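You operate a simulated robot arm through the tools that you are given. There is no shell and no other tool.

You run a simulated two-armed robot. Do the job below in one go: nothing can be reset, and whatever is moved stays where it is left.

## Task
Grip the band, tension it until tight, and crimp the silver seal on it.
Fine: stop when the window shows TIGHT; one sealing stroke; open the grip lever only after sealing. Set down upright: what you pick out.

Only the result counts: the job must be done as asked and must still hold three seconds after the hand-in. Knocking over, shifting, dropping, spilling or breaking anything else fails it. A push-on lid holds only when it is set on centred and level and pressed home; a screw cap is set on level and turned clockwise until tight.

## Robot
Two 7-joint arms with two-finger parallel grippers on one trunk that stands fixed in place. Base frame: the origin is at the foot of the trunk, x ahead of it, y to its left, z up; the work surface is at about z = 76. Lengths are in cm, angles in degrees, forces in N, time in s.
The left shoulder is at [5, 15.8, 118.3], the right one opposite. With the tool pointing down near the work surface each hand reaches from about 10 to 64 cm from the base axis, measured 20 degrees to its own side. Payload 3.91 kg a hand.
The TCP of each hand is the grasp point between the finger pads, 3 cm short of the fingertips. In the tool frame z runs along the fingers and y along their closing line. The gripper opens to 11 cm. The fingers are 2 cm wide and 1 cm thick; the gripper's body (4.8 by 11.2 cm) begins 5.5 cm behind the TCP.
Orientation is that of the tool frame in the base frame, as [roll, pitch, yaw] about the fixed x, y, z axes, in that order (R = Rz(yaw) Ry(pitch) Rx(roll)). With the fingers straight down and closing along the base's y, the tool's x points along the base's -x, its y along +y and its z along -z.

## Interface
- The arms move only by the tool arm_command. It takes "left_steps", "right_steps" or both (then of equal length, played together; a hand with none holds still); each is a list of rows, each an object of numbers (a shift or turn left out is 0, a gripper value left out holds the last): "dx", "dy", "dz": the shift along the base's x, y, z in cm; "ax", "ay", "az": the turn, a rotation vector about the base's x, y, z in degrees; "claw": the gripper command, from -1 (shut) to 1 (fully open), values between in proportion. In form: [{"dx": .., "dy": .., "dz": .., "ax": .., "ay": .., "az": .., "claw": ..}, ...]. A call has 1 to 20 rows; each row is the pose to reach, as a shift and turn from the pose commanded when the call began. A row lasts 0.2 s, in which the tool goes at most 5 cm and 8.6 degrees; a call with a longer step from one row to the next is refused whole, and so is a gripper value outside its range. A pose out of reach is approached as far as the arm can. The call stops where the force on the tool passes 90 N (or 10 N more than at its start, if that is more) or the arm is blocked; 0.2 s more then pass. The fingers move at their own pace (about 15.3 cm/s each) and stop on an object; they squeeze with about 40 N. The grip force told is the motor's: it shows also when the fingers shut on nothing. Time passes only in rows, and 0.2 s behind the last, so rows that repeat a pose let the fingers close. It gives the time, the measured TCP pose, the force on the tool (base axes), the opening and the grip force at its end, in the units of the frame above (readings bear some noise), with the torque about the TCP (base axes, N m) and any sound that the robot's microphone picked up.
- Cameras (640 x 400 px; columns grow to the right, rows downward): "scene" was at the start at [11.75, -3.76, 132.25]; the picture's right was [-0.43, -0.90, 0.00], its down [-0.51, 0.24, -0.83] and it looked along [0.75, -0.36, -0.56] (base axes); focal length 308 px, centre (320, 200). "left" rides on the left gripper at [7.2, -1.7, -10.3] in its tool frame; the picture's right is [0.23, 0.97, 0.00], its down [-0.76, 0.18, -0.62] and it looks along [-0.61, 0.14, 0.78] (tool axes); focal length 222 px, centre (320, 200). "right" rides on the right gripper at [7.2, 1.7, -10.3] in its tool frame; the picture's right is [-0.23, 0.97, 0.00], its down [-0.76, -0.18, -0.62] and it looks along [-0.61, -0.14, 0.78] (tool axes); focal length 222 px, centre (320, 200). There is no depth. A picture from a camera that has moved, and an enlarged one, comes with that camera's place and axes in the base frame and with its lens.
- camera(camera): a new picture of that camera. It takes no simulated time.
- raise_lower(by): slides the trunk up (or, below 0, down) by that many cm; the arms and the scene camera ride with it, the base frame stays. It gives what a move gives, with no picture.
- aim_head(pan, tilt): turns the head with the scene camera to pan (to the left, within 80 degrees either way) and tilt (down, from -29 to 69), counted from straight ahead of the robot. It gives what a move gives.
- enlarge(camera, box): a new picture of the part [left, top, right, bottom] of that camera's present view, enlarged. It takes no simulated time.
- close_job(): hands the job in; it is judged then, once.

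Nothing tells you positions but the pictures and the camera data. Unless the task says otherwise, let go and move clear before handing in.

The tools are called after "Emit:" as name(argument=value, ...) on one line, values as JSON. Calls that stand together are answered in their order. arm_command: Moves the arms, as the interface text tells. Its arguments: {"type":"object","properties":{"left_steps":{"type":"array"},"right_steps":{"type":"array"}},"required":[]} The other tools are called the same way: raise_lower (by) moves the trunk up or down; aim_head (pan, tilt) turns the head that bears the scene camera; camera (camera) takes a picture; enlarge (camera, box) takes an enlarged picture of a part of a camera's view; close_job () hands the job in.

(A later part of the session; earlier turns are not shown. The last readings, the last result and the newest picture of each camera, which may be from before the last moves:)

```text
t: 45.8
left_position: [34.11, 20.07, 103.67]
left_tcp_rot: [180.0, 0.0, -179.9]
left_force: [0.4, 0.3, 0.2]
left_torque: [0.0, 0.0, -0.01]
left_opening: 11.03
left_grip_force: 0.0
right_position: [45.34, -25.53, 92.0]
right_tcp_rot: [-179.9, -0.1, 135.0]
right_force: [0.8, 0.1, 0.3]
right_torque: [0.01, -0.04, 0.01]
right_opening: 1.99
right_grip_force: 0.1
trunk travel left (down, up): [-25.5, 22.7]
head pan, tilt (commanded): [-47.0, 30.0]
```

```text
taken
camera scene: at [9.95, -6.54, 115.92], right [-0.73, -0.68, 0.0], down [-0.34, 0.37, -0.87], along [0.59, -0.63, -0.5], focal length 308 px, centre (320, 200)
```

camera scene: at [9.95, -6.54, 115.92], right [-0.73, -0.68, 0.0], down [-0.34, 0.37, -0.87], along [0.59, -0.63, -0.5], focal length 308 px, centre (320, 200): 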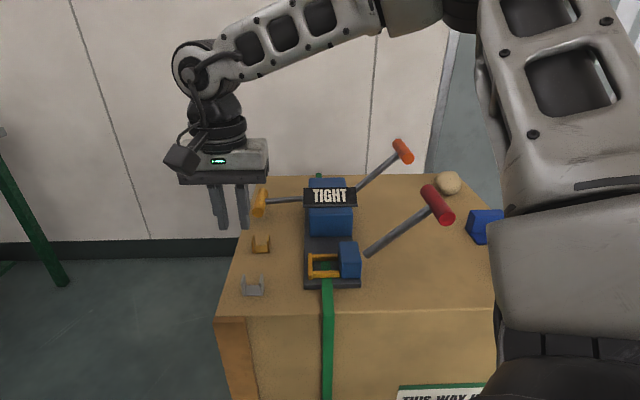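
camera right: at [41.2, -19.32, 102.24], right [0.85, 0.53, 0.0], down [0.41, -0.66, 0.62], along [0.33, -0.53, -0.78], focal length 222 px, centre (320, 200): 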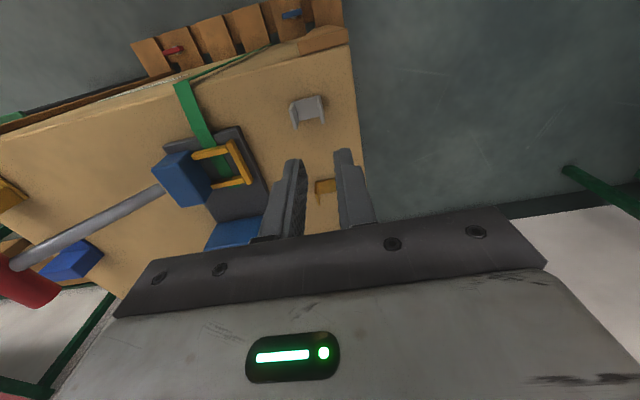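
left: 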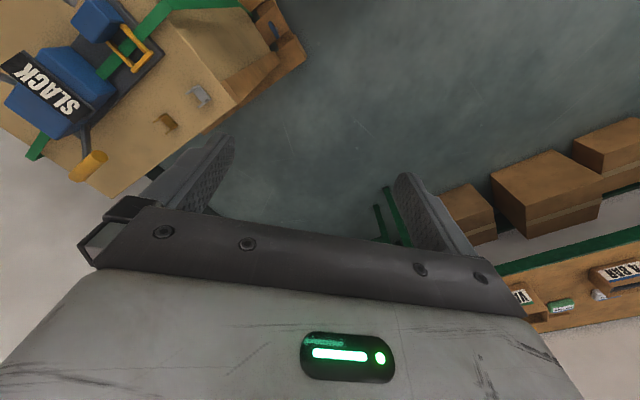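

Emit:
enlarge(camera="right", box=[280, 85, 344, 135])

Emit:
enlarge(camera="scene", box=[200, 190, 290, 310])

```text
8.00 times, centred on (312, 110) of right
camera zoom: at [41.2, -19.32, 102.24], right [0.85, 0.53, 0.0], down [0.41, -0.66, 0.62], along [0.33, -0.53, -0.78], focal length 1777 px, centre (384, 920)
```

zoom: 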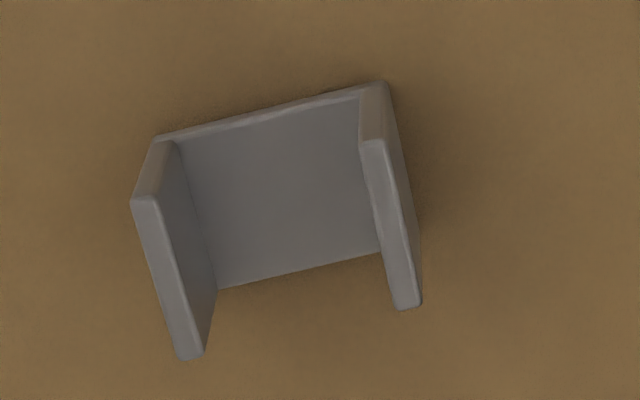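

```text
3.33 times, centred on (245, 250) of scene
camera zoom: at [9.95, -6.54, 115.92], right [-0.73, -0.68, 0.0], down [-0.34, 0.37, -0.87], along [0.59, -0.63, -0.5], focal length 1028 px, centre (570, 33)
```

zoom: 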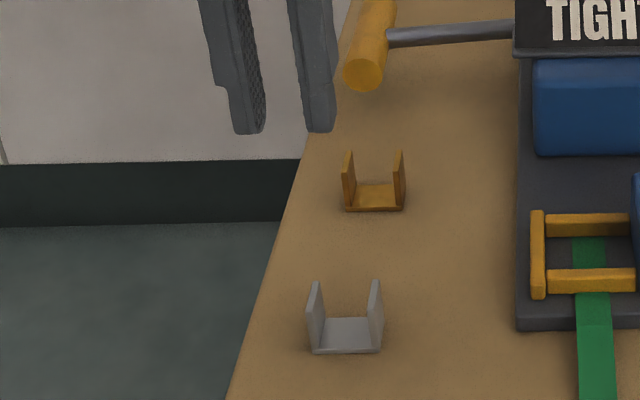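

Emit:
arm_command(right_steps=[{"dz": -3, "claw": -0.636}, {"dz": -6}, {"dz": -8.5}])

Emit:
camera(camera="right")

Emit:
enlarge(camera="scene", box=[210, 230, 290, 310])

```text
t: 46.6
left_position: [34.08, 20.07, 103.65]
left_tcp_rot: [-180.0, 0.1, -179.9]
left_force: [0.2, 0.6, 0.2]
left_torque: [0.0, -0.02, -0.01]
left_opening: 10.99
left_grip_force: 0.2
right_position: [45.06, -25.71, 83.53]
right_tcp_rot: [180.0, 0.0, 135.0]
right_force: [-0.5, 0.0, 0.5]
right_torque: [0.01, -0.05, -0.01]
right_opening: 2.0
right_grip_force: 0.0
trunk travel left (down, up): [-25.5, 22.7]
head pan, tilt (commanded): [-47.0, 30.0]
```

```text
taken
camera right: at [41.06, -19.34, 93.65], right [0.85, 0.53, 0.0], down [0.41, -0.66, 0.62], along [0.33, -0.53, -0.78], focal length 222 px, centre (320, 200)
```

right: 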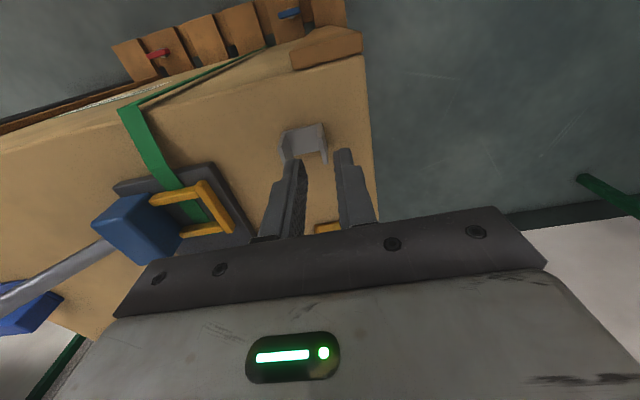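

```text
5.00 times, centred on (250, 270) of scene
camera zoom: at [9.94, -6.55, 115.92], right [-0.73, -0.68, 0.0], down [-0.34, 0.37, -0.87], along [0.59, -0.63, -0.5], focal length 1541 px, centre (670, -150)
```

zoom: 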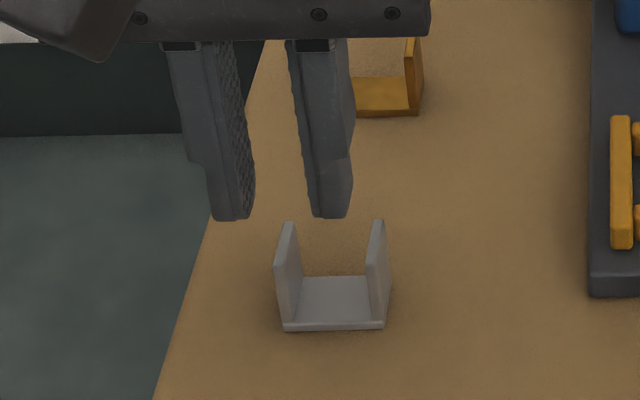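

Emit:
enlarge(camera="right", box=[270, 105, 366, 165])

```text
6.67 times, centred on (318, 135) of right
camera zoom: at [41.06, -19.34, 93.65], right [0.85, 0.53, 0.0], down [0.41, -0.66, 0.62], along [0.33, -0.53, -0.78], focal length 1481 px, centre (333, 633)
```

zoom: 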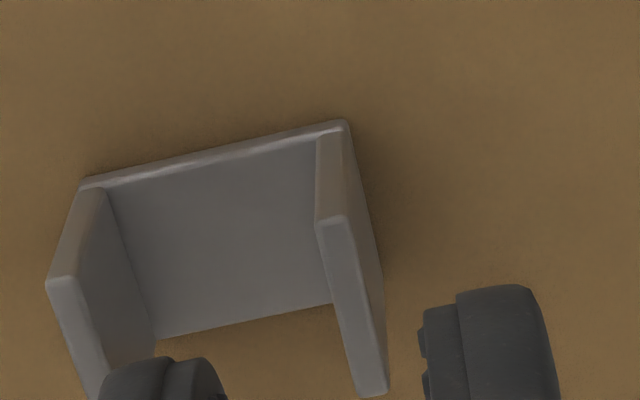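

Emit:
arm_command(right_steps=[{"dx": 0.14, "dy": 0.26, "dz": 0}, {"dx": 0.14, "dy": 0.26, "dz": -1.5}, {"dx": 0.14, "dy": 0.26, "dz": -2.8}])

Emit:
camera(camera="right")

Emit:
enlarge(camera="right", box=[270, 125, 366, 185])

Emit:
enlarge(camera="scene", box=[210, 240, 290, 310])

```text
t: 47.4
left_position: [33.75, 20.24, 104.08]
left_tcp_rot: [-179.8, 0.4, -180.0]
left_force: [0.2, -0.8, -0.2]
left_torque: [0.03, 0.03, 0.0]
left_opening: 11.0
left_grip_force: 0.0
right_position: [45.37, -25.11, 81.91]
right_tcp_rot: [179.0, 1.0, 135.0]
right_force: [-12.2, -5.3, 76.0]
right_torque: [-0.87, 1.43, -0.02]
right_opening: 2.57
right_grip_force: 5.9
trunk travel left (down, up): [-25.5, 22.7]
head pan, tilt (commanded): [-47.0, 30.0]
```

```text
taken
camera right: at [41.1, -18.81, 92.0], right [0.85, 0.53, 0.02], down [0.4, -0.66, 0.63], along [0.35, -0.53, -0.77], focal length 222 px, centre (320, 200)
```

right: 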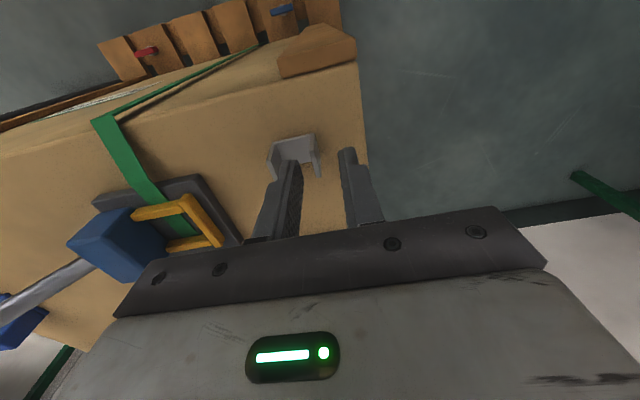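

```text
6.67 times, centred on (318, 155) of right
camera zoom: at [41.1, -18.81, 92.0], right [0.85, 0.53, 0.02], down [0.4, -0.66, 0.63], along [0.35, -0.53, -0.77], focal length 1481 px, centre (333, 500)
```

zoom: 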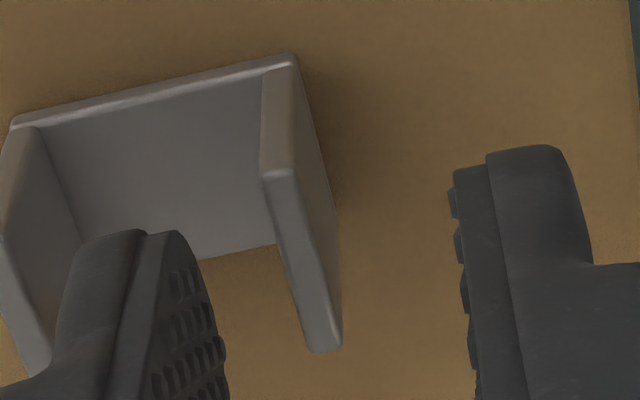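

```text
5.71 times, centred on (250, 275) of scene
camera zoom: at [9.39, -6.31, 116.17], right [-0.73, -0.68, 0.0], down [-0.34, 0.36, -0.87], along [0.59, -0.63, -0.49], focal length 1762 px, centre (720, -229)
```

zoom: 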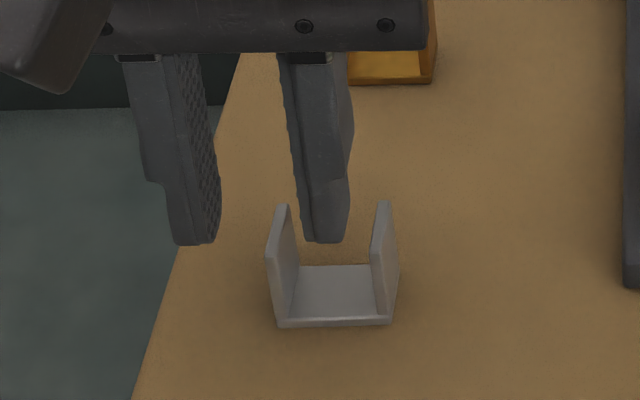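

The inner finger met resistance at the height of the leg tops: the seal behaves as a solid block, so a finger can't go inside the channel. The seal hasn't moved. I'll back straight up, turn the hand 90°, and grip the seal end-to-end along the band direction, which also clears the pocket's low bars.

Emit:
arm_command(right_steps=[{"dz": 1.5}, {"dz": 4.5}, {"dz": 8}, {"dz": 11, "az": 8}, {"dz": 11, "az": 16}, {"dz": 11, "az": 24}, {"dz": 11, "az": 32}, {"dz": 11, "az": 40}, {"dz": 11, "az": 48, "claw": -0.09}, {"dz": 11, "az": 56}, {"dz": 11, "az": 64}, {"dz": 11, "az": 72}, {"dz": 11, "az": 80}, {"dz": 11, "az": 88}, {"dz": 11, "az": 90, "dx": -0.5, "dy": -0.6}])

Emit:
camera(camera="right")

Emit:
camera(camera="scene")

```text
t: 50.6
left_position: [34.19, 20.01, 103.6]
left_tcp_rot: [-179.9, -0.1, -179.9]
left_force: [0.0, -0.4, -0.3]
left_torque: [-0.03, 0.03, 0.0]
left_opening: 11.01
left_grip_force: 0.1
right_position: [42.31, -23.25, 91.57]
right_tcp_rot: [-179.8, -0.1, -135.3]
right_force: [-0.1, -0.4, 0.7]
right_torque: [0.0, 0.02, -0.01]
right_opening: 5.0
right_grip_force: 0.1
right hand out of reach, approached as far as the arm can: row 14, 15
trunk travel left (down, up): [-25.5, 22.7]
head pan, tilt (commanded): [-47.0, 30.0]
```

```text
taken
camera right: at [35.73, -27.14, 101.78], right [-0.52, 0.85, 0.0], down [0.66, 0.41, 0.62], along [0.53, 0.32, -0.78], focal length 222 px, centre (320, 200)
```

right: 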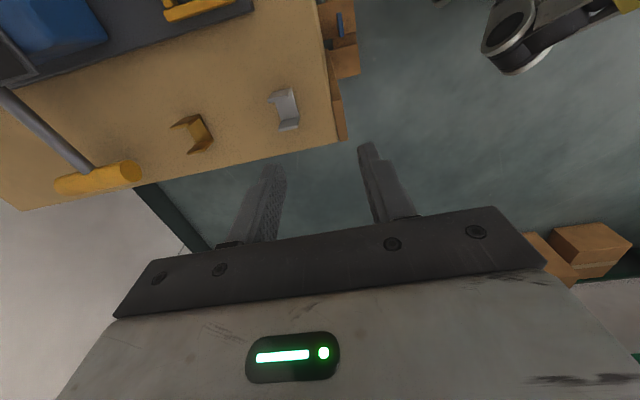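

```text
taken
camera scene: at [9.94, -6.54, 115.91], right [-0.73, -0.68, 0.0], down [-0.34, 0.37, -0.87], along [0.59, -0.63, -0.5], focal length 308 px, centre (320, 200)
```

scene: 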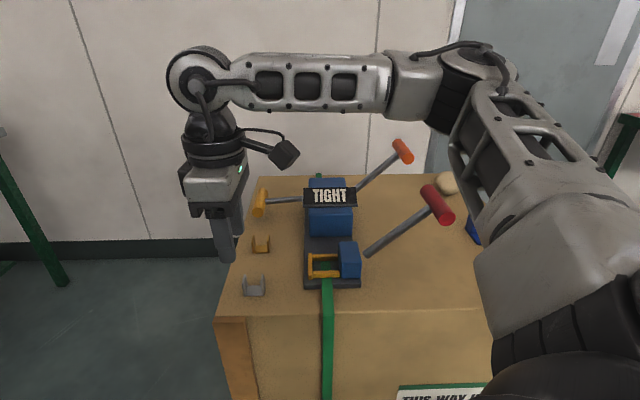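

At this yaw the wrist reaches its limit, so I'll turn the hand the other way, to yaw 45°. That gives the same end-to-end grip with the camera on the far side.

Emit:
arm_command(right_steps=[{"az": -8}, {"az": -16}, {"az": -24}, {"az": -32}, {"az": -40}, {"az": -48}, {"az": -56}, {"az": -64}, {"az": -72}, {"az": -80}, {"az": -88}, {"az": -96}, {"az": -104}, {"az": -112}, {"az": -120}])

Emit:
arm_command(right_steps=[{"az": -8}, {"az": -16}, {"az": -24}, {"az": -32}, {"az": -40}, {"az": -48}, {"az": -56}, {"az": -60}])

Emit:
camera(camera="right")

Emit:
camera(camera="scene")

```text
t: 53.8
left_position: [34.1, 20.12, 103.7]
left_tcp_rot: [-179.8, 0.0, -180.0]
left_force: [-0.7, -0.2, 0.1]
left_torque: [0.0, -0.01, 0.01]
left_opening: 11.02
left_grip_force: 0.1
right_position: [42.17, -23.28, 91.41]
right_tcp_rot: [180.0, 0.0, 104.9]
right_force: [0.2, 0.1, -0.4]
right_torque: [0.01, 0.01, 0.02]
right_opening: 5.02
right_grip_force: 0.1
trunk travel left (down, up): [-25.5, 22.7]
head pan, tilt (commanded): [-47.0, 30.0]
```

```text
t: 55.6
left_position: [34.08, 20.03, 103.63]
left_tcp_rot: [-179.9, 0.1, -179.9]
left_force: [0.3, 0.4, -0.4]
left_torque: [-0.02, -0.01, 0.04]
left_opening: 11.0
left_grip_force: 0.0
right_position: [42.3, -23.21, 91.5]
right_tcp_rot: [180.0, 0.0, 44.9]
right_force: [0.4, 0.1, 0.0]
right_torque: [0.05, -0.03, -0.02]
right_opening: 5.0
right_grip_force: 0.0
trunk travel left (down, up): [-25.5, 22.7]
head pan, tilt (commanded): [-47.0, 30.0]
```

```text
taken
camera right: at [48.47, -19.28, 101.71], right [0.53, -0.85, 0.0], down [-0.66, -0.41, 0.62], along [-0.53, -0.33, -0.78], focal length 222 px, centre (320, 200)
```

right: 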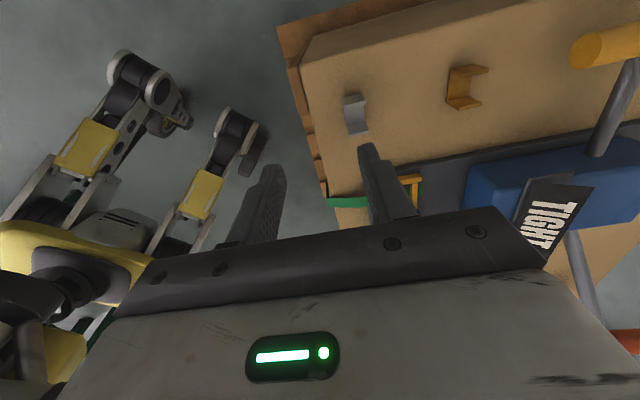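

```text
taken
camera scene: at [9.94, -6.54, 115.92], right [-0.73, -0.68, 0.0], down [-0.34, 0.37, -0.87], along [0.59, -0.63, -0.5], focal length 308 px, centre (320, 200)
```

scene: 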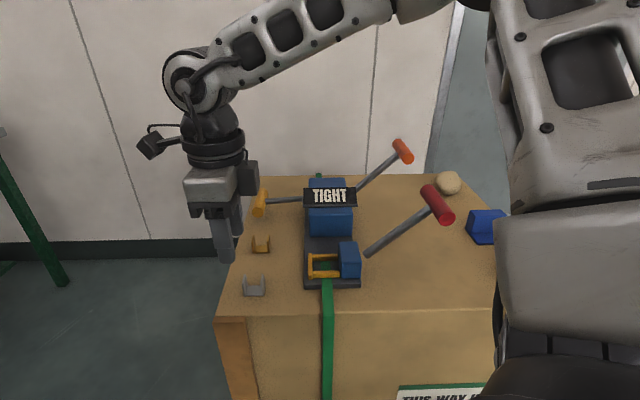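

Emit:
arm_command(right_steps=[{"dx": 1.2, "dy": -1.5, "dz": -1}, {"dx": 2.3, "dy": -2.86, "dz": -3}, {"dx": 2.3, "dy": -2.86, "dz": -6}])

Emit:
camera(camera="right")

Emit:
enlarge(camera="scene", box=[200, 190, 300, 310])

```text
t: 56.4
left_position: [34.14, 20.06, 103.74]
left_tcp_rot: [-179.9, 0.0, -179.8]
left_force: [0.7, 0.3, -0.4]
left_torque: [-0.03, 0.01, 0.01]
left_opening: 10.97
left_grip_force: 0.1
right_position: [44.57, -26.2, 85.5]
right_tcp_rot: [-180.0, 0.0, 45.1]
right_force: [0.0, 0.0, -0.5]
right_torque: [0.03, -0.04, 0.0]
right_opening: 5.02
right_grip_force: 0.0
trunk travel left (down, up): [-25.5, 22.7]
head pan, tilt (commanded): [-47.0, 30.0]
```

```text
taken
camera right: at [50.79, -22.26, 95.7], right [0.53, -0.85, 0.0], down [-0.66, -0.41, 0.62], along [-0.53, -0.33, -0.78], focal length 222 px, centre (320, 200)
```

right: 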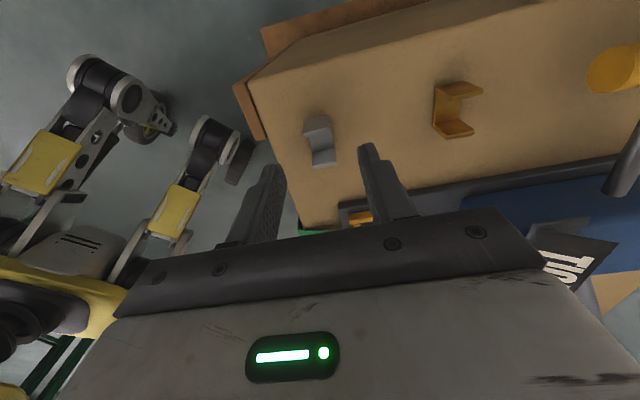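

```text
3.33 times, centred on (250, 250) of scene
camera zoom: at [9.95, -6.55, 115.92], right [-0.73, -0.68, 0.0], down [-0.34, 0.37, -0.87], along [0.59, -0.63, -0.5], focal length 1028 px, centre (553, 33)
```

zoom: 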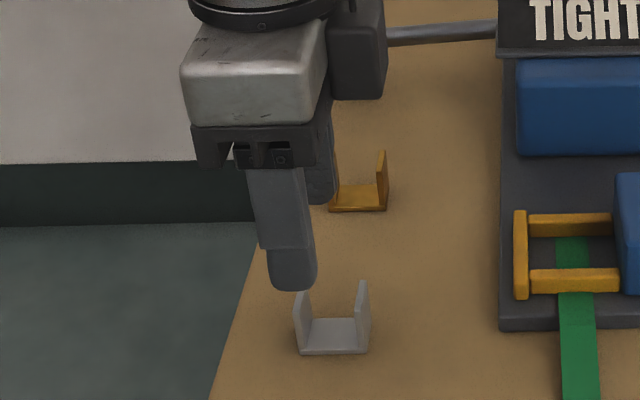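

Emit:
enlarge(camera="right", box=[270, 100, 382, 180])

```text
5.00 times, centred on (326, 140) of right
camera zoom: at [50.79, -22.26, 95.7], right [0.53, -0.85, 0.0], down [-0.66, -0.41, 0.62], along [-0.53, -0.33, -0.78], focal length 1111 px, centre (290, 500)
```

zoom: 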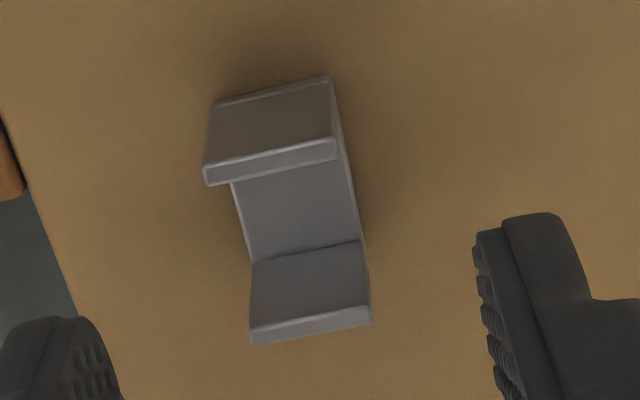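

Emit:
arm_command(right_steps=[{"dy": 0.15, "dz": -2, "claw": -0.09}, {"dy": 0.15, "dz": -3.8}, {"dy": 0.15, "dz": -4.85}, {"dy": 0.15, "dz": -4.85, "claw": -0.4}, {"dy": 0.15, "dz": -4.85, "claw": -0.55}])

Emit:
enlarge(camera="right", box=[240, 90, 400, 210])

Emit:
enlarge(camera="scene", box=[210, 240, 290, 310])

```text
t: 57.6
left_position: [34.16, 20.06, 103.66]
left_tcp_rot: [-179.9, 0.0, -180.0]
left_force: [-0.4, 0.4, -0.1]
left_torque: [0.03, 0.01, 0.02]
left_opening: 10.99
left_grip_force: 0.2
right_position: [44.55, -25.93, 80.71]
right_tcp_rot: [-180.0, 0.0, 45.0]
right_force: [-0.8, 0.1, 0.7]
right_torque: [0.02, -0.02, -0.03]
right_opening: 2.49
right_grip_force: 0.0
trunk travel left (down, up): [-25.5, 22.7]
head pan, tilt (commanded): [-47.0, 30.0]
```

```text
3.33 times, centred on (320, 150) of right
camera zoom: at [50.75, -21.98, 90.87], right [0.53, -0.85, 0.0], down [-0.66, -0.41, 0.62], along [-0.53, -0.33, -0.78], focal length 740 px, centre (320, 367)
```

zoom: 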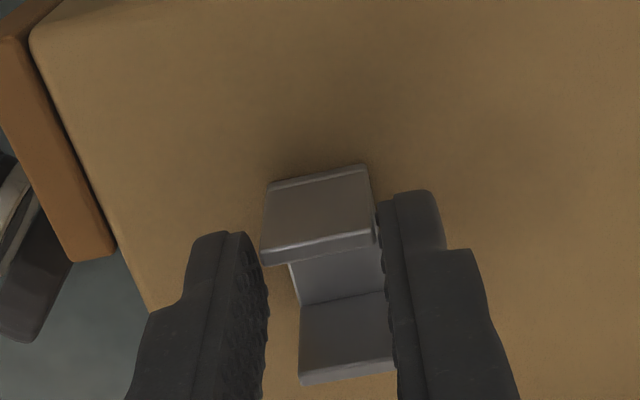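

```text
5.71 times, centred on (250, 275) of scene
camera zoom: at [9.94, -6.54, 115.92], right [-0.73, -0.68, 0.0], down [-0.34, 0.37, -0.87], along [0.59, -0.63, -0.5], focal length 1762 px, centre (720, -229)
```

zoom: 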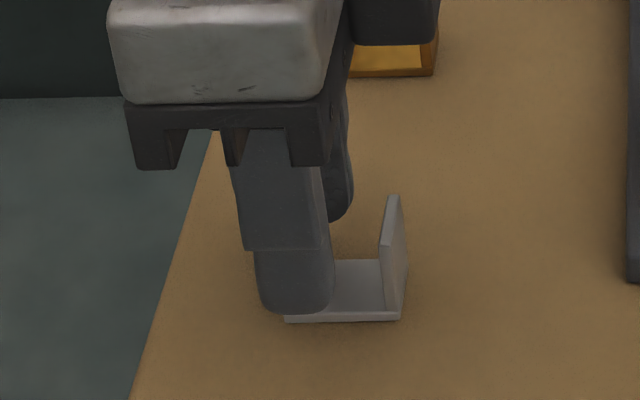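

Emit:
arm_command(right_steps=[{"claw": -0.62}, {"claw": -0.75}, {"claw": -1}, {"claw": -1}])

Emit:
enlarge(camera="right", box=[240, 90, 400, 210])

Emit:
enlarge(camera="scene", box=[210, 240, 290, 310])

```text
t: 58.6
left_position: [34.04, 20.17, 103.75]
left_tcp_rot: [-179.8, 0.1, -180.0]
left_force: [-0.7, 0.4, 0.5]
left_torque: [0.0, 0.03, -0.04]
left_opening: 11.02
left_grip_force: 0.1
right_position: [44.48, -26.02, 80.63]
right_tcp_rot: [180.0, 0.0, 45.0]
right_force: [0.3, 0.1, -0.7]
right_torque: [0.03, 0.03, 0.01]
right_opening: 2.04
right_grip_force: 40.3
trunk travel left (down, up): [-25.5, 22.7]
head pan, tilt (commanded): [-47.0, 30.0]
```

```text
3.33 times, centred on (320, 150) of right
camera zoom: at [50.76, -21.99, 90.89], right [0.53, -0.85, 0.0], down [-0.66, -0.41, 0.62], along [-0.53, -0.33, -0.78], focal length 740 px, centre (320, 367)
```

zoom: 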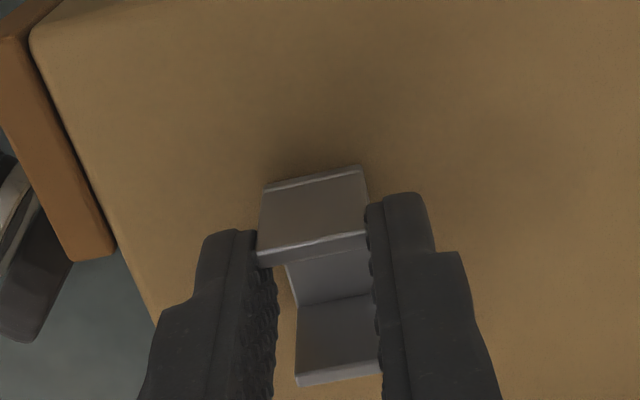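

```text
5.71 times, centred on (250, 275) of scene
camera zoom: at [9.94, -6.55, 115.91], right [-0.73, -0.68, 0.0], down [-0.34, 0.37, -0.87], along [0.59, -0.63, -0.5], focal length 1762 px, centre (720, -229)
```

zoom: 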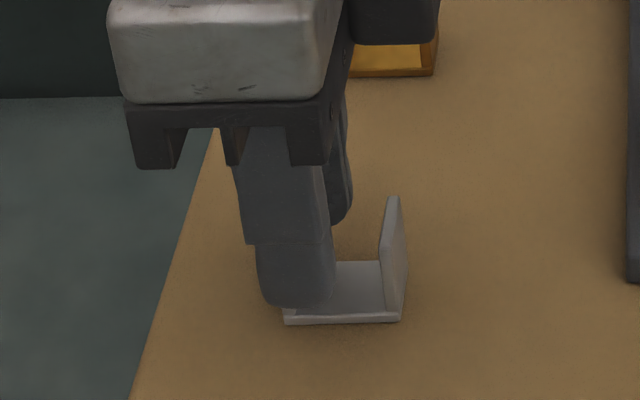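

The seal is gripped (opening 2.04, 40 N). I'll lift it and check that it hangs level.

Emit:
arm_command(right_steps=[{"dz": 0.5}, {"dz": 2}, {"dz": 5}, {"dz": 8}])

Emit:
enlarge(camera="right", box=[240, 90, 400, 210])

Emit:
enlarge(camera="scene", box=[210, 200, 370, 300])

```text
t: 59.6
left_position: [34.15, 20.04, 103.71]
left_tcp_rot: [-179.9, 0.0, -179.9]
left_force: [-0.5, -0.6, -0.8]
left_torque: [0.0, -0.03, -0.04]
left_opening: 11.02
left_grip_force: 0.0
right_position: [44.69, -26.15, 88.66]
right_tcp_rot: [-179.9, 0.0, 45.1]
right_force: [0.0, -0.3, 0.0]
right_torque: [-0.01, 0.02, 0.0]
right_opening: 2.06
right_grip_force: 40.1
trunk travel left (down, up): [-25.5, 22.7]
head pan, tilt (commanded): [-47.0, 30.0]
```

```text
3.33 times, centred on (320, 150) of right
camera zoom: at [50.83, -22.23, 98.89], right [0.53, -0.85, 0.0], down [-0.66, -0.41, 0.62], along [-0.53, -0.33, -0.78], focal length 740 px, centre (320, 367)
```

zoom: 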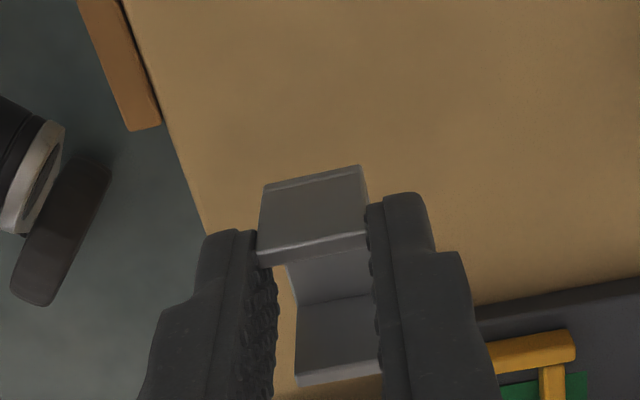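

```text
4.00 times, centred on (290, 250) of scene
camera zoom: at [9.93, -6.54, 115.91], right [-0.73, -0.68, 0.0], down [-0.34, 0.37, -0.87], along [0.59, -0.63, -0.5], focal length 1233 px, centre (440, 0)
```

zoom: 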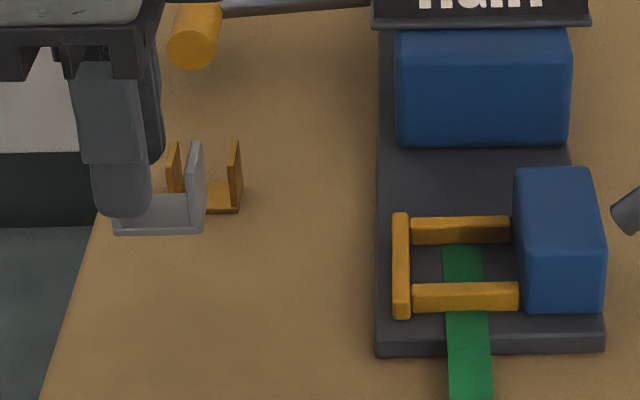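

Emit:
arm_command(right_steps=[{"dx": -1.5, "dy": -2.9, "dz": 1}, {"dx": -3, "dy": -5.9, "dz": 1.5}, {"dx": -4.5, "dy": -8.8, "dz": 1.5}, {"dx": -5.95, "dy": -11.7, "dz": 1}])

Emit:
camera(camera="right")

Emit:
enlarge(camera="scene", box=[260, 200, 420, 300])

```text
t: 60.6
left_position: [34.09, 19.91, 103.68]
left_tcp_rot: [180.0, -0.1, -179.9]
left_force: [-0.7, 0.2, 0.1]
left_torque: [0.01, -0.01, -0.04]
left_opening: 11.0
left_grip_force: 0.0
right_position: [38.69, -37.75, 89.74]
right_tcp_rot: [180.0, 0.0, 45.1]
right_force: [0.5, -0.1, -0.7]
right_torque: [-0.05, 0.0, -0.02]
right_opening: 2.05
right_grip_force: 39.9
trunk travel left (down, up): [-25.5, 22.7]
head pan, tilt (commanded): [-47.0, 30.0]
```

```text
taken
camera right: at [44.81, -33.78, 99.89], right [0.53, -0.85, 0.0], down [-0.66, -0.41, 0.62], along [-0.53, -0.33, -0.78], focal length 222 px, centre (320, 200)
```

right: 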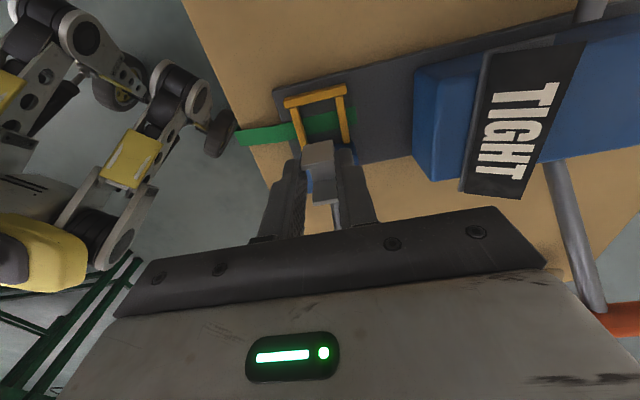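

```text
4.00 times, centred on (340, 250) of scene
camera zoom: at [9.94, -6.55, 115.92], right [-0.73, -0.68, 0.0], down [-0.34, 0.37, -0.87], along [0.59, -0.63, -0.5], focal length 1233 px, centre (240, 0)
```

zoom: 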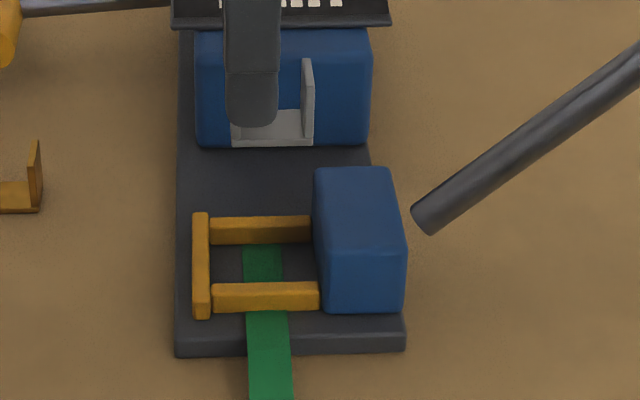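

Emit:
enlarge(camera="right", box=[240, 70, 400, 180])

```text
3.64 times, centred on (320, 125) of right
camera zoom: at [44.81, -33.78, 99.89], right [0.53, -0.85, 0.0], down [-0.66, -0.41, 0.62], along [-0.53, -0.33, -0.78], focal length 808 px, centre (320, 473)
```

zoom: 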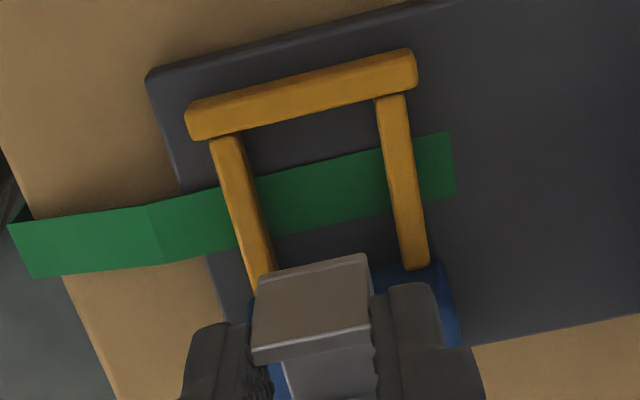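

The wrist view shows the frame clearly, and the seal is centred over it (pocket centre u≈54.0, v≈−0.1). I'll lower in stages.

Emit:
arm_command(right_steps=[{"dz": -2.5}, {"dz": -5}, {"dz": -6.6}])

Emit:
enlarge(camera="right", box=[240, 80, 400, 200])

Emit:
enlarge(camera="scene", box=[280, 220, 380, 300])

```text
t: 61.4
left_position: [34.04, 20.08, 103.67]
left_tcp_rot: [180.0, 0.0, -179.9]
left_force: [0.4, 0.1, 1.0]
left_torque: [0.02, 0.0, -0.02]
left_opening: 10.99
left_grip_force: 0.0
right_position: [38.74, -37.63, 83.2]
right_tcp_rot: [179.9, 0.0, 45.0]
right_force: [0.3, 0.0, 0.3]
right_torque: [0.01, 0.0, 0.02]
right_opening: 2.07
right_grip_force: 40.2
trunk travel left (down, up): [-25.5, 22.7]
head pan, tilt (commanded): [-47.0, 30.0]
```

```text
3.33 times, centred on (320, 140) of right
camera zoom: at [44.79, -33.67, 93.35], right [0.53, -0.85, 0.0], down [-0.66, -0.41, 0.62], along [-0.53, -0.33, -0.78], focal length 740 px, centre (320, 400)
```

zoom: 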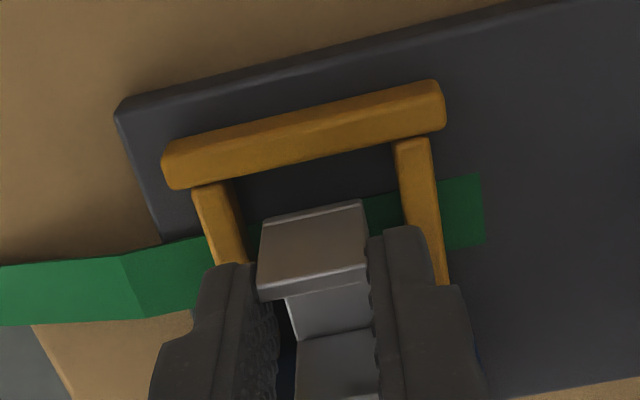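

```text
5.00 times, centred on (330, 260) of scene
camera zoom: at [9.94, -6.55, 115.92], right [-0.73, -0.68, 0.0], down [-0.34, 0.37, -0.87], along [0.59, -0.63, -0.5], focal length 1541 px, centre (270, -100)
```

zoom: 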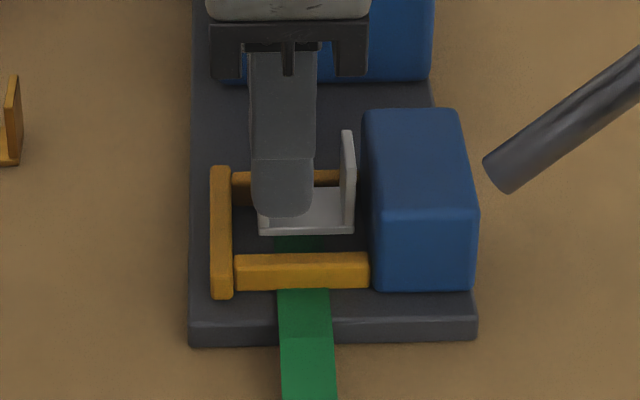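

Emit:
arm_command(right_steps=[{"dz": -0.7}, {"dz": -1.2}, {"dz": -1.45}])

Emit:
enlarge(camera="scene", box=[280, 220, 380, 300])

Emit:
enlarge(camera="right", box=[240, 80, 400, 200])

```text
t: 62.2
left_position: [34.02, 20.11, 103.81]
left_tcp_rot: [-179.9, 0.0, -179.9]
left_force: [0.1, 0.2, 0.1]
left_torque: [0.03, 0.0, 0.02]
left_opening: 11.02
left_grip_force: 0.1
right_position: [38.6, -37.68, 81.89]
right_tcp_rot: [179.9, 0.0, 45.1]
right_force: [-4.4, -1.2, 13.1]
right_torque: [-0.09, 0.28, -0.01]
right_opening: 2.04
right_grip_force: 40.5
trunk travel left (down, up): [-25.5, 22.7]
head pan, tilt (commanded): [-47.0, 30.0]
```

```text
5.00 times, centred on (330, 260) of scene
camera zoom: at [9.84, -6.49, 115.96], right [-0.73, -0.68, 0.0], down [-0.34, 0.37, -0.87], along [0.59, -0.63, -0.5], focal length 1541 px, centre (270, -100)
```

zoom: 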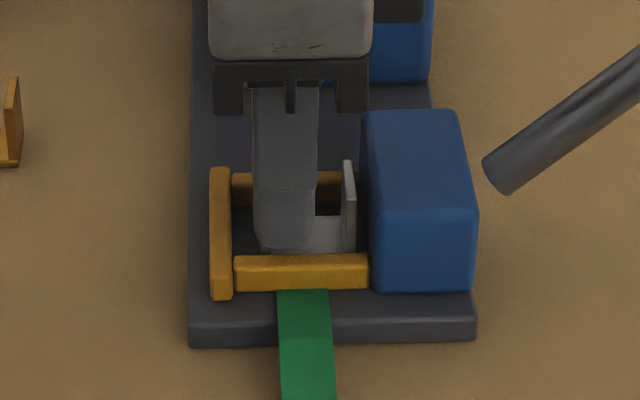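

```text
3.33 times, centred on (320, 140) of right
camera zoom: at [44.69, -33.69, 92.05], right [0.53, -0.85, 0.0], down [-0.66, -0.41, 0.62], along [-0.53, -0.33, -0.78], focal length 740 px, centre (320, 400)
```

zoom: 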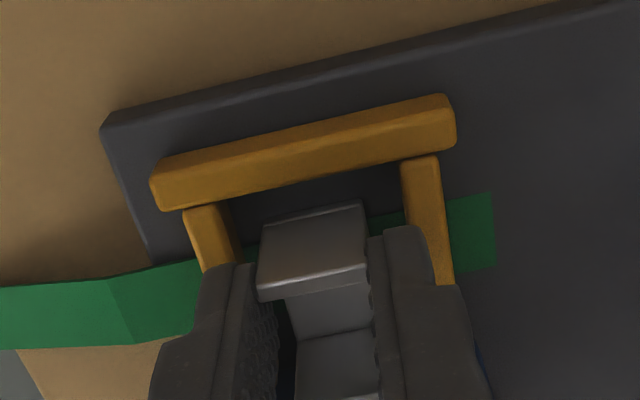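

The seal is resting flat, with the contact force centred under it. I'll ease off, open the fingers slightly, and lift straight up.

Emit:
arm_command(right_steps=[{"dz": 0.12, "claw": -1}, {"dz": 0.12, "claw": -0.6}, {"dz": 0.12, "claw": -0.45}, {"dz": 0.12, "claw": -0.35}])

Emit:
enlarge(camera="scene", box=[280, 220, 380, 300])

Emit:
enlarge(camera="right", box=[240, 80, 400, 200])

```text
t: 63.2
left_position: [34.09, 19.98, 103.73]
left_tcp_rot: [-179.9, -0.1, -179.9]
left_force: [-0.1, -0.2, -0.2]
left_torque: [0.02, 0.0, -0.03]
left_opening: 10.97
left_grip_force: 0.1
right_position: [38.57, -37.6, 81.75]
right_tcp_rot: [179.9, -0.1, 44.9]
right_force: [0.3, -0.6, -0.6]
right_torque: [0.01, -0.02, 0.02]
right_opening: 3.57
right_grip_force: 0.0
trunk travel left (down, up): [-25.5, 22.7]
head pan, tilt (commanded): [-47.0, 30.0]
```

```text
5.00 times, centred on (330, 260) of scene
camera zoom: at [9.94, -6.55, 115.91], right [-0.73, -0.68, 0.0], down [-0.34, 0.37, -0.87], along [0.59, -0.63, -0.5], focal length 1541 px, centre (270, -100)
```

zoom: 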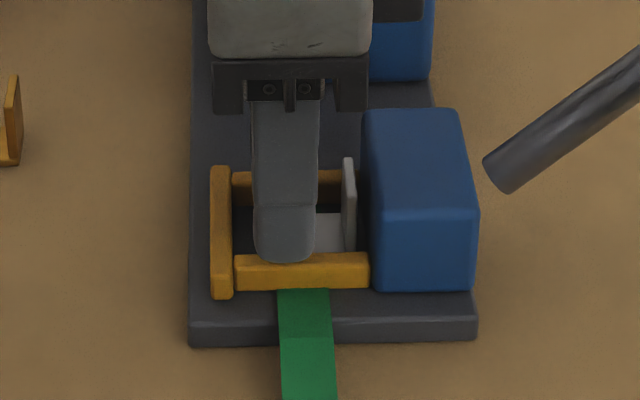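

```text
3.33 times, centred on (320, 140) of right
camera zoom: at [44.78, -33.74, 91.98], right [0.53, -0.85, 0.0], down [-0.66, -0.41, 0.62], along [-0.53, -0.33, -0.78], focal length 740 px, centre (320, 400)
```

zoom: 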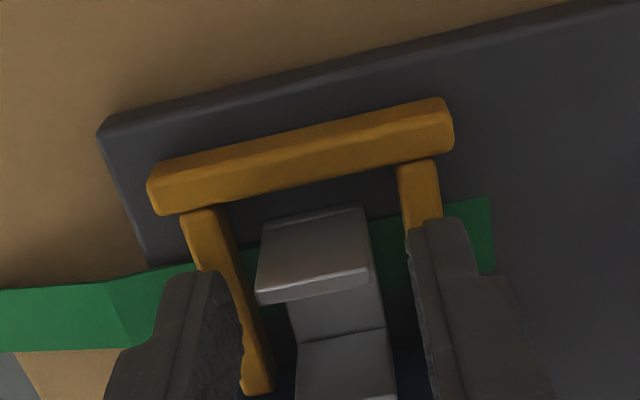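

Emit:
arm_command(right_steps=[{"dz": 1.5}, {"dz": 4}, {"dz": 8}, {"dz": 12}])

Emit:
enlarge(camera="scene", box=[280, 220, 380, 300])

Emit:
enlarge(camera="right", box=[240, 80, 400, 200])

```text
t: 64.2
left_position: [34.14, 19.94, 103.63]
left_tcp_rot: [-179.8, -0.1, -179.8]
left_force: [-0.2, 0.7, 0.7]
left_torque: [-0.01, 0.02, -0.01]
left_opening: 11.02
left_grip_force: 0.1
right_position: [38.51, -37.71, 93.82]
right_tcp_rot: [-179.9, 0.1, 45.1]
right_force: [0.4, -1.1, 1.0]
right_torque: [0.0, 0.0, -0.02]
right_opening: 3.55
right_grip_force: 0.0
trunk travel left (down, up): [-25.5, 22.7]
head pan, tilt (commanded): [-47.0, 30.0]
```

```text
5.00 times, centred on (330, 260) of scene
camera zoom: at [9.93, -6.53, 115.91], right [-0.73, -0.68, 0.0], down [-0.34, 0.37, -0.87], along [0.59, -0.63, -0.5], focal length 1541 px, centre (270, -100)
```

zoom: 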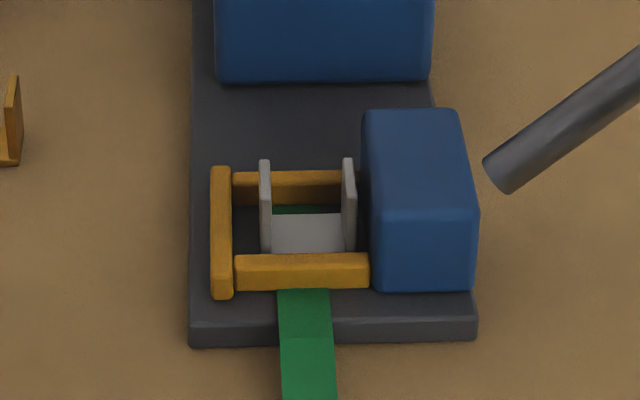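

```text
3.33 times, centred on (320, 140) of right
camera zoom: at [44.8, -33.71, 103.91], right [0.53, -0.85, 0.0], down [-0.66, -0.41, 0.62], along [-0.53, -0.33, -0.78], focal length 740 px, centre (320, 400)
```

zoom: 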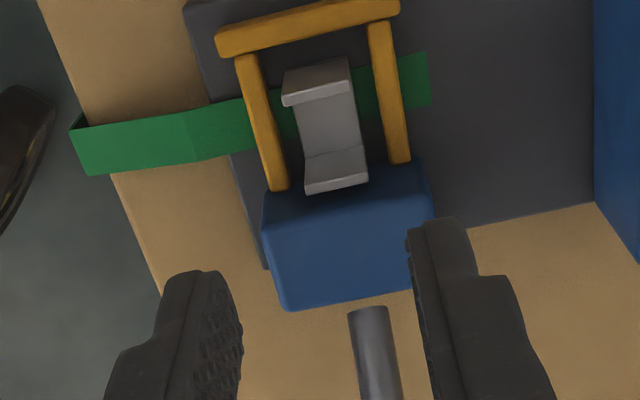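

The seal stands upright in the pocket, but it sits about 0.3 cm off the band's centre line toward the block. I'll re-grip it and move it over by that amount.

Emit:
arm_command(right_steps=[{"dz": -4}, {"dz": -8}, {"dz": -11}, {"dz": -12}, {"dz": -12, "claw": -0.6}, {"dz": -12, "claw": -1}, {"dz": -12, "claw": -1}])

Emit:
arm_command(right_steps=[{"dz": 0.4}, {"dx": 0.12, "dy": 0.12, "dz": 0.4}, {"dx": 0.24, "dy": 0.24, "dz": 0.4}, {"dx": 0.24, "dy": 0.24, "dz": 0.15}, {"dx": 0.24, "dy": 0.24, "dz": -0.05}])

Emit:
enlarge(camera="scene", box=[280, 220, 380, 300])

```text
t: 65.8
left_position: [34.13, 20.1, 103.65]
left_tcp_rot: [-179.9, 0.0, -179.9]
left_force: [-0.5, 0.0, 0.4]
left_torque: [0.0, -0.03, 0.02]
left_opening: 11.02
left_grip_force: 0.0
right_position: [38.7, -37.82, 81.68]
right_tcp_rot: [-180.0, 0.0, 45.0]
right_force: [0.0, -0.5, -1.0]
right_torque: [0.01, -0.03, 0.02]
right_opening: 2.05
right_grip_force: 40.2
trunk travel left (down, up): [-25.5, 22.7]
head pan, tilt (commanded): [-47.0, 30.0]
```

```text
t: 67.0
left_position: [34.11, 20.05, 103.71]
left_tcp_rot: [-179.8, -0.1, -179.9]
left_force: [-0.1, -0.3, 0.3]
left_torque: [-0.01, 0.0, -0.02]
left_opening: 10.99
left_grip_force: 0.1
right_position: [38.81, -37.56, 81.79]
right_tcp_rot: [179.9, 0.0, 45.0]
right_force: [-0.7, -0.8, 0.1]
right_torque: [-0.02, -0.04, -0.01]
right_opening: 2.09
right_grip_force: 40.1
trunk travel left (down, up): [-25.5, 22.7]
head pan, tilt (commanded): [-47.0, 30.0]
```

```text
5.00 times, centred on (330, 260) of scene
camera zoom: at [9.94, -6.55, 115.91], right [-0.73, -0.68, 0.0], down [-0.34, 0.37, -0.87], along [0.59, -0.63, -0.5], focal length 1541 px, centre (270, -100)
```

zoom: 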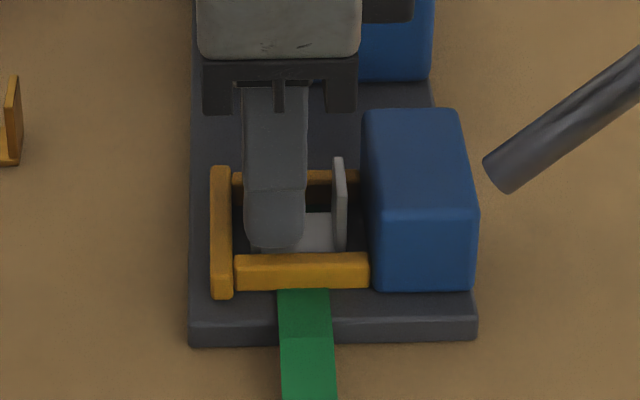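

Emit:
arm_command(right_steps=[{"dz": -0.1}, {"dz": -0.15, "claw": -0.6}, {"dz": -0.15, "claw": -0.4}, {"dz": -0.1, "claw": -0.35}, {"dz": 2}, {"dz": 6}, {"dz": 11}])

Emit:
enlarge(camera="scene", box=[280, 220, 380, 300])

Emit:
enlarge(camera="right", box=[240, 80, 400, 200])

```text
t: 68.6
left_position: [34.24, 20.03, 103.77]
left_tcp_rot: [-179.9, 0.0, -179.9]
left_force: [0.6, -0.8, -0.4]
left_torque: [0.01, 0.0, -0.01]
left_opening: 10.99
left_grip_force: 0.1
right_position: [38.97, -37.26, 92.92]
right_tcp_rot: [180.0, 0.1, 45.1]
right_force: [-0.7, -0.2, 0.0]
right_torque: [-0.02, 0.02, 0.01]
right_opening: 3.56
right_grip_force: 0.2
trunk travel left (down, up): [-25.5, 22.7]
head pan, tilt (commanded): [-47.0, 30.0]
```

```text
5.00 times, centred on (330, 260) of scene
camera zoom: at [9.93, -6.53, 115.91], right [-0.73, -0.68, 0.0], down [-0.34, 0.37, -0.87], along [0.59, -0.63, -0.5], focal length 1541 px, centre (270, -100)
```

zoom: 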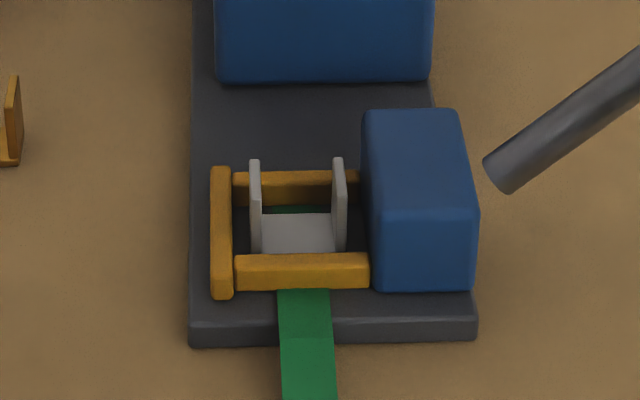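

```text
3.33 times, centred on (320, 140) of right
camera zoom: at [45.21, -33.38, 103.06], right [0.53, -0.85, 0.0], down [-0.66, -0.41, 0.62], along [-0.53, -0.33, -0.78], focal length 740 px, centre (320, 400)
```

zoom: 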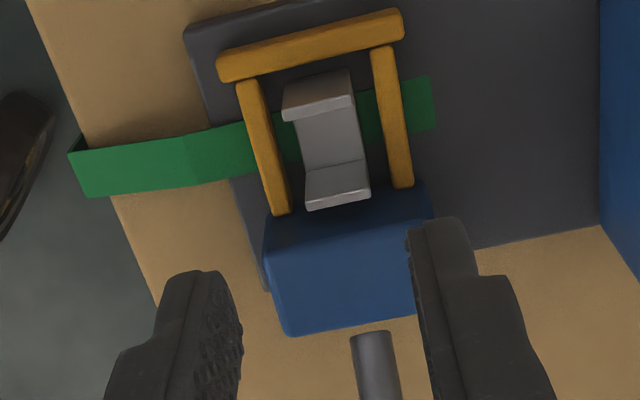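

The seal is now centred in the pocket and on the band. Next is the red sealing lever, with its handle centre at about [25.3, −50.8, 90.3]. I'll turn the hand back to yaw 135° and go above its near end.

Emit:
arm_command(right_steps=[{"dz": 4, "az": 8}, {"dz": 8, "az": 16}, {"dz": 11, "az": 24, "dx": -1.5, "dy": -1}, {"dz": 11, "az": 32, "dx": -3.5, "dy": -2.5}, {"dz": 11, "az": 40, "dx": -5.5, "dy": -4}, {"dz": 11, "az": 48, "dx": -7.5, "dy": -5.5}, {"dz": 11, "az": 56, "dx": -9.5, "dy": -7}, {"dz": 11, "az": 64, "dx": -11, "dy": -8.5}, {"dz": 11, "az": 72, "dx": -12.5, "dy": -9.5}, {"dz": 11, "az": 80, "dx": -13.5, "dy": -10.5}, {"dz": 11, "az": 88, "dx": -14.5, "dy": -11.2}, {"dz": 11, "az": 90, "dx": -15.35, "dy": -11.8, "claw": 0.1}])

Emit:
camera(camera="right")

Emit:
camera(camera="scene")

```text
t: 71.2
left_position: [34.15, 20.0, 103.73]
left_tcp_rot: [-179.9, 0.0, -179.9]
left_force: [0.0, -0.4, 0.2]
left_torque: [-0.02, 0.02, -0.02]
left_opening: 10.99
left_grip_force: 0.0
right_position: [23.55, -49.19, 103.5]
right_tcp_rot: [179.9, 0.0, 135.1]
right_force: [0.4, 0.5, 0.4]
right_torque: [-0.01, 0.03, 0.0]
right_opening: 6.05
right_grip_force: 0.2
trunk travel left (down, up): [-25.5, 22.7]
head pan, tilt (commanded): [-47.0, 30.0]
```

```text
taken
camera right: at [19.41, -42.89, 113.74], right [0.85, 0.53, 0.0], down [0.41, -0.66, 0.62], along [0.33, -0.53, -0.78], focal length 222 px, centre (320, 200)
```

right: 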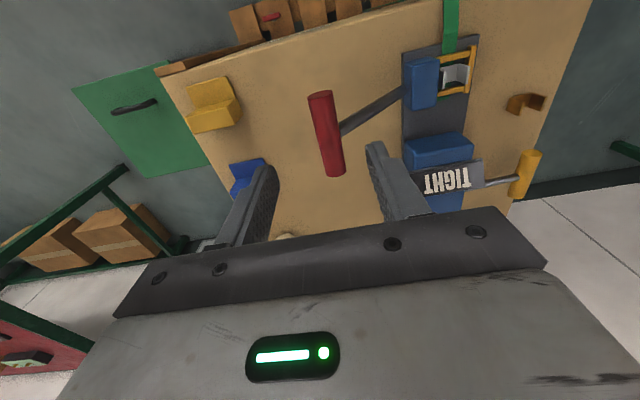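

```text
taken
camera scene: at [9.93, -6.54, 115.92], right [-0.73, -0.68, 0.0], down [-0.34, 0.37, -0.87], along [0.59, -0.63, -0.5], focal length 308 px, centre (320, 200)
```

scene: 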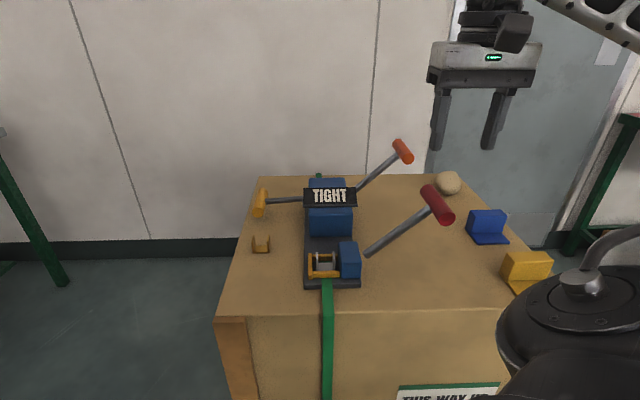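

Emit:
arm_command(right_steps=[{"dx": 0.14, "dy": 0.14, "dz": -4}, {"dx": 0.14, "dy": 0.14, "dz": -8}, {"dx": 0.14, "dy": 0.14, "dz": -11.5}])

Emit:
camera(camera="right")

Emit:
enlarge(camera="scene", box=[320, 110, 520, 270])

```text
t: 72.0
left_position: [34.05, 20.02, 103.73]
left_tcp_rot: [-179.9, 0.0, -179.9]
left_force: [-0.8, 0.2, 0.4]
left_torque: [0.03, 0.02, 0.0]
left_opening: 11.01
left_grip_force: 0.2
right_position: [23.62, -48.95, 92.07]
right_tcp_rot: [179.9, 0.0, 135.1]
right_force: [0.2, -0.8, -0.8]
right_torque: [0.04, -0.02, -0.03]
right_opening: 6.04
right_grip_force: 0.0
trunk travel left (down, up): [-25.5, 22.7]
head pan, tilt (commanded): [-47.0, 30.0]
```

```text
taken
camera right: at [19.61, -42.67, 102.28], right [0.85, 0.53, 0.0], down [0.41, -0.66, 0.62], along [0.33, -0.53, -0.78], focal length 222 px, centre (320, 200)
```

right: 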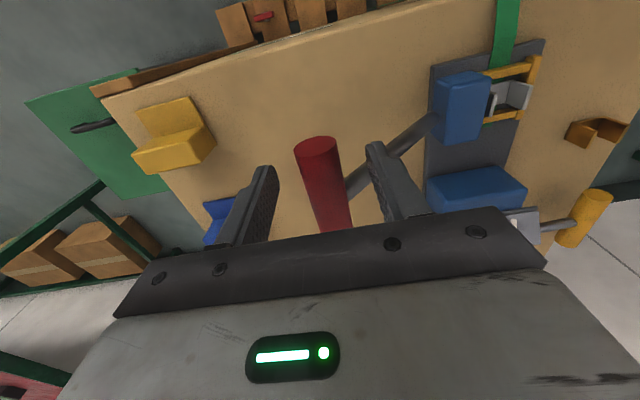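

```text
2.50 times, centred on (420, 190) of scene
camera zoom: at [9.94, -6.55, 115.92], right [-0.73, -0.68, 0.0], down [-0.34, 0.37, -0.87], along [0.59, -0.63, -0.5], focal length 771 px, centre (70, 225)
```

zoom: 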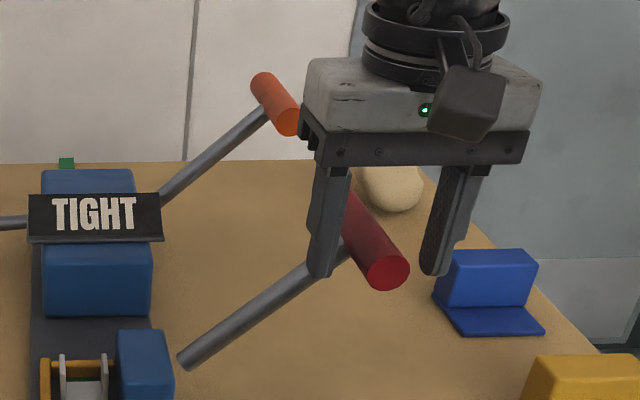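

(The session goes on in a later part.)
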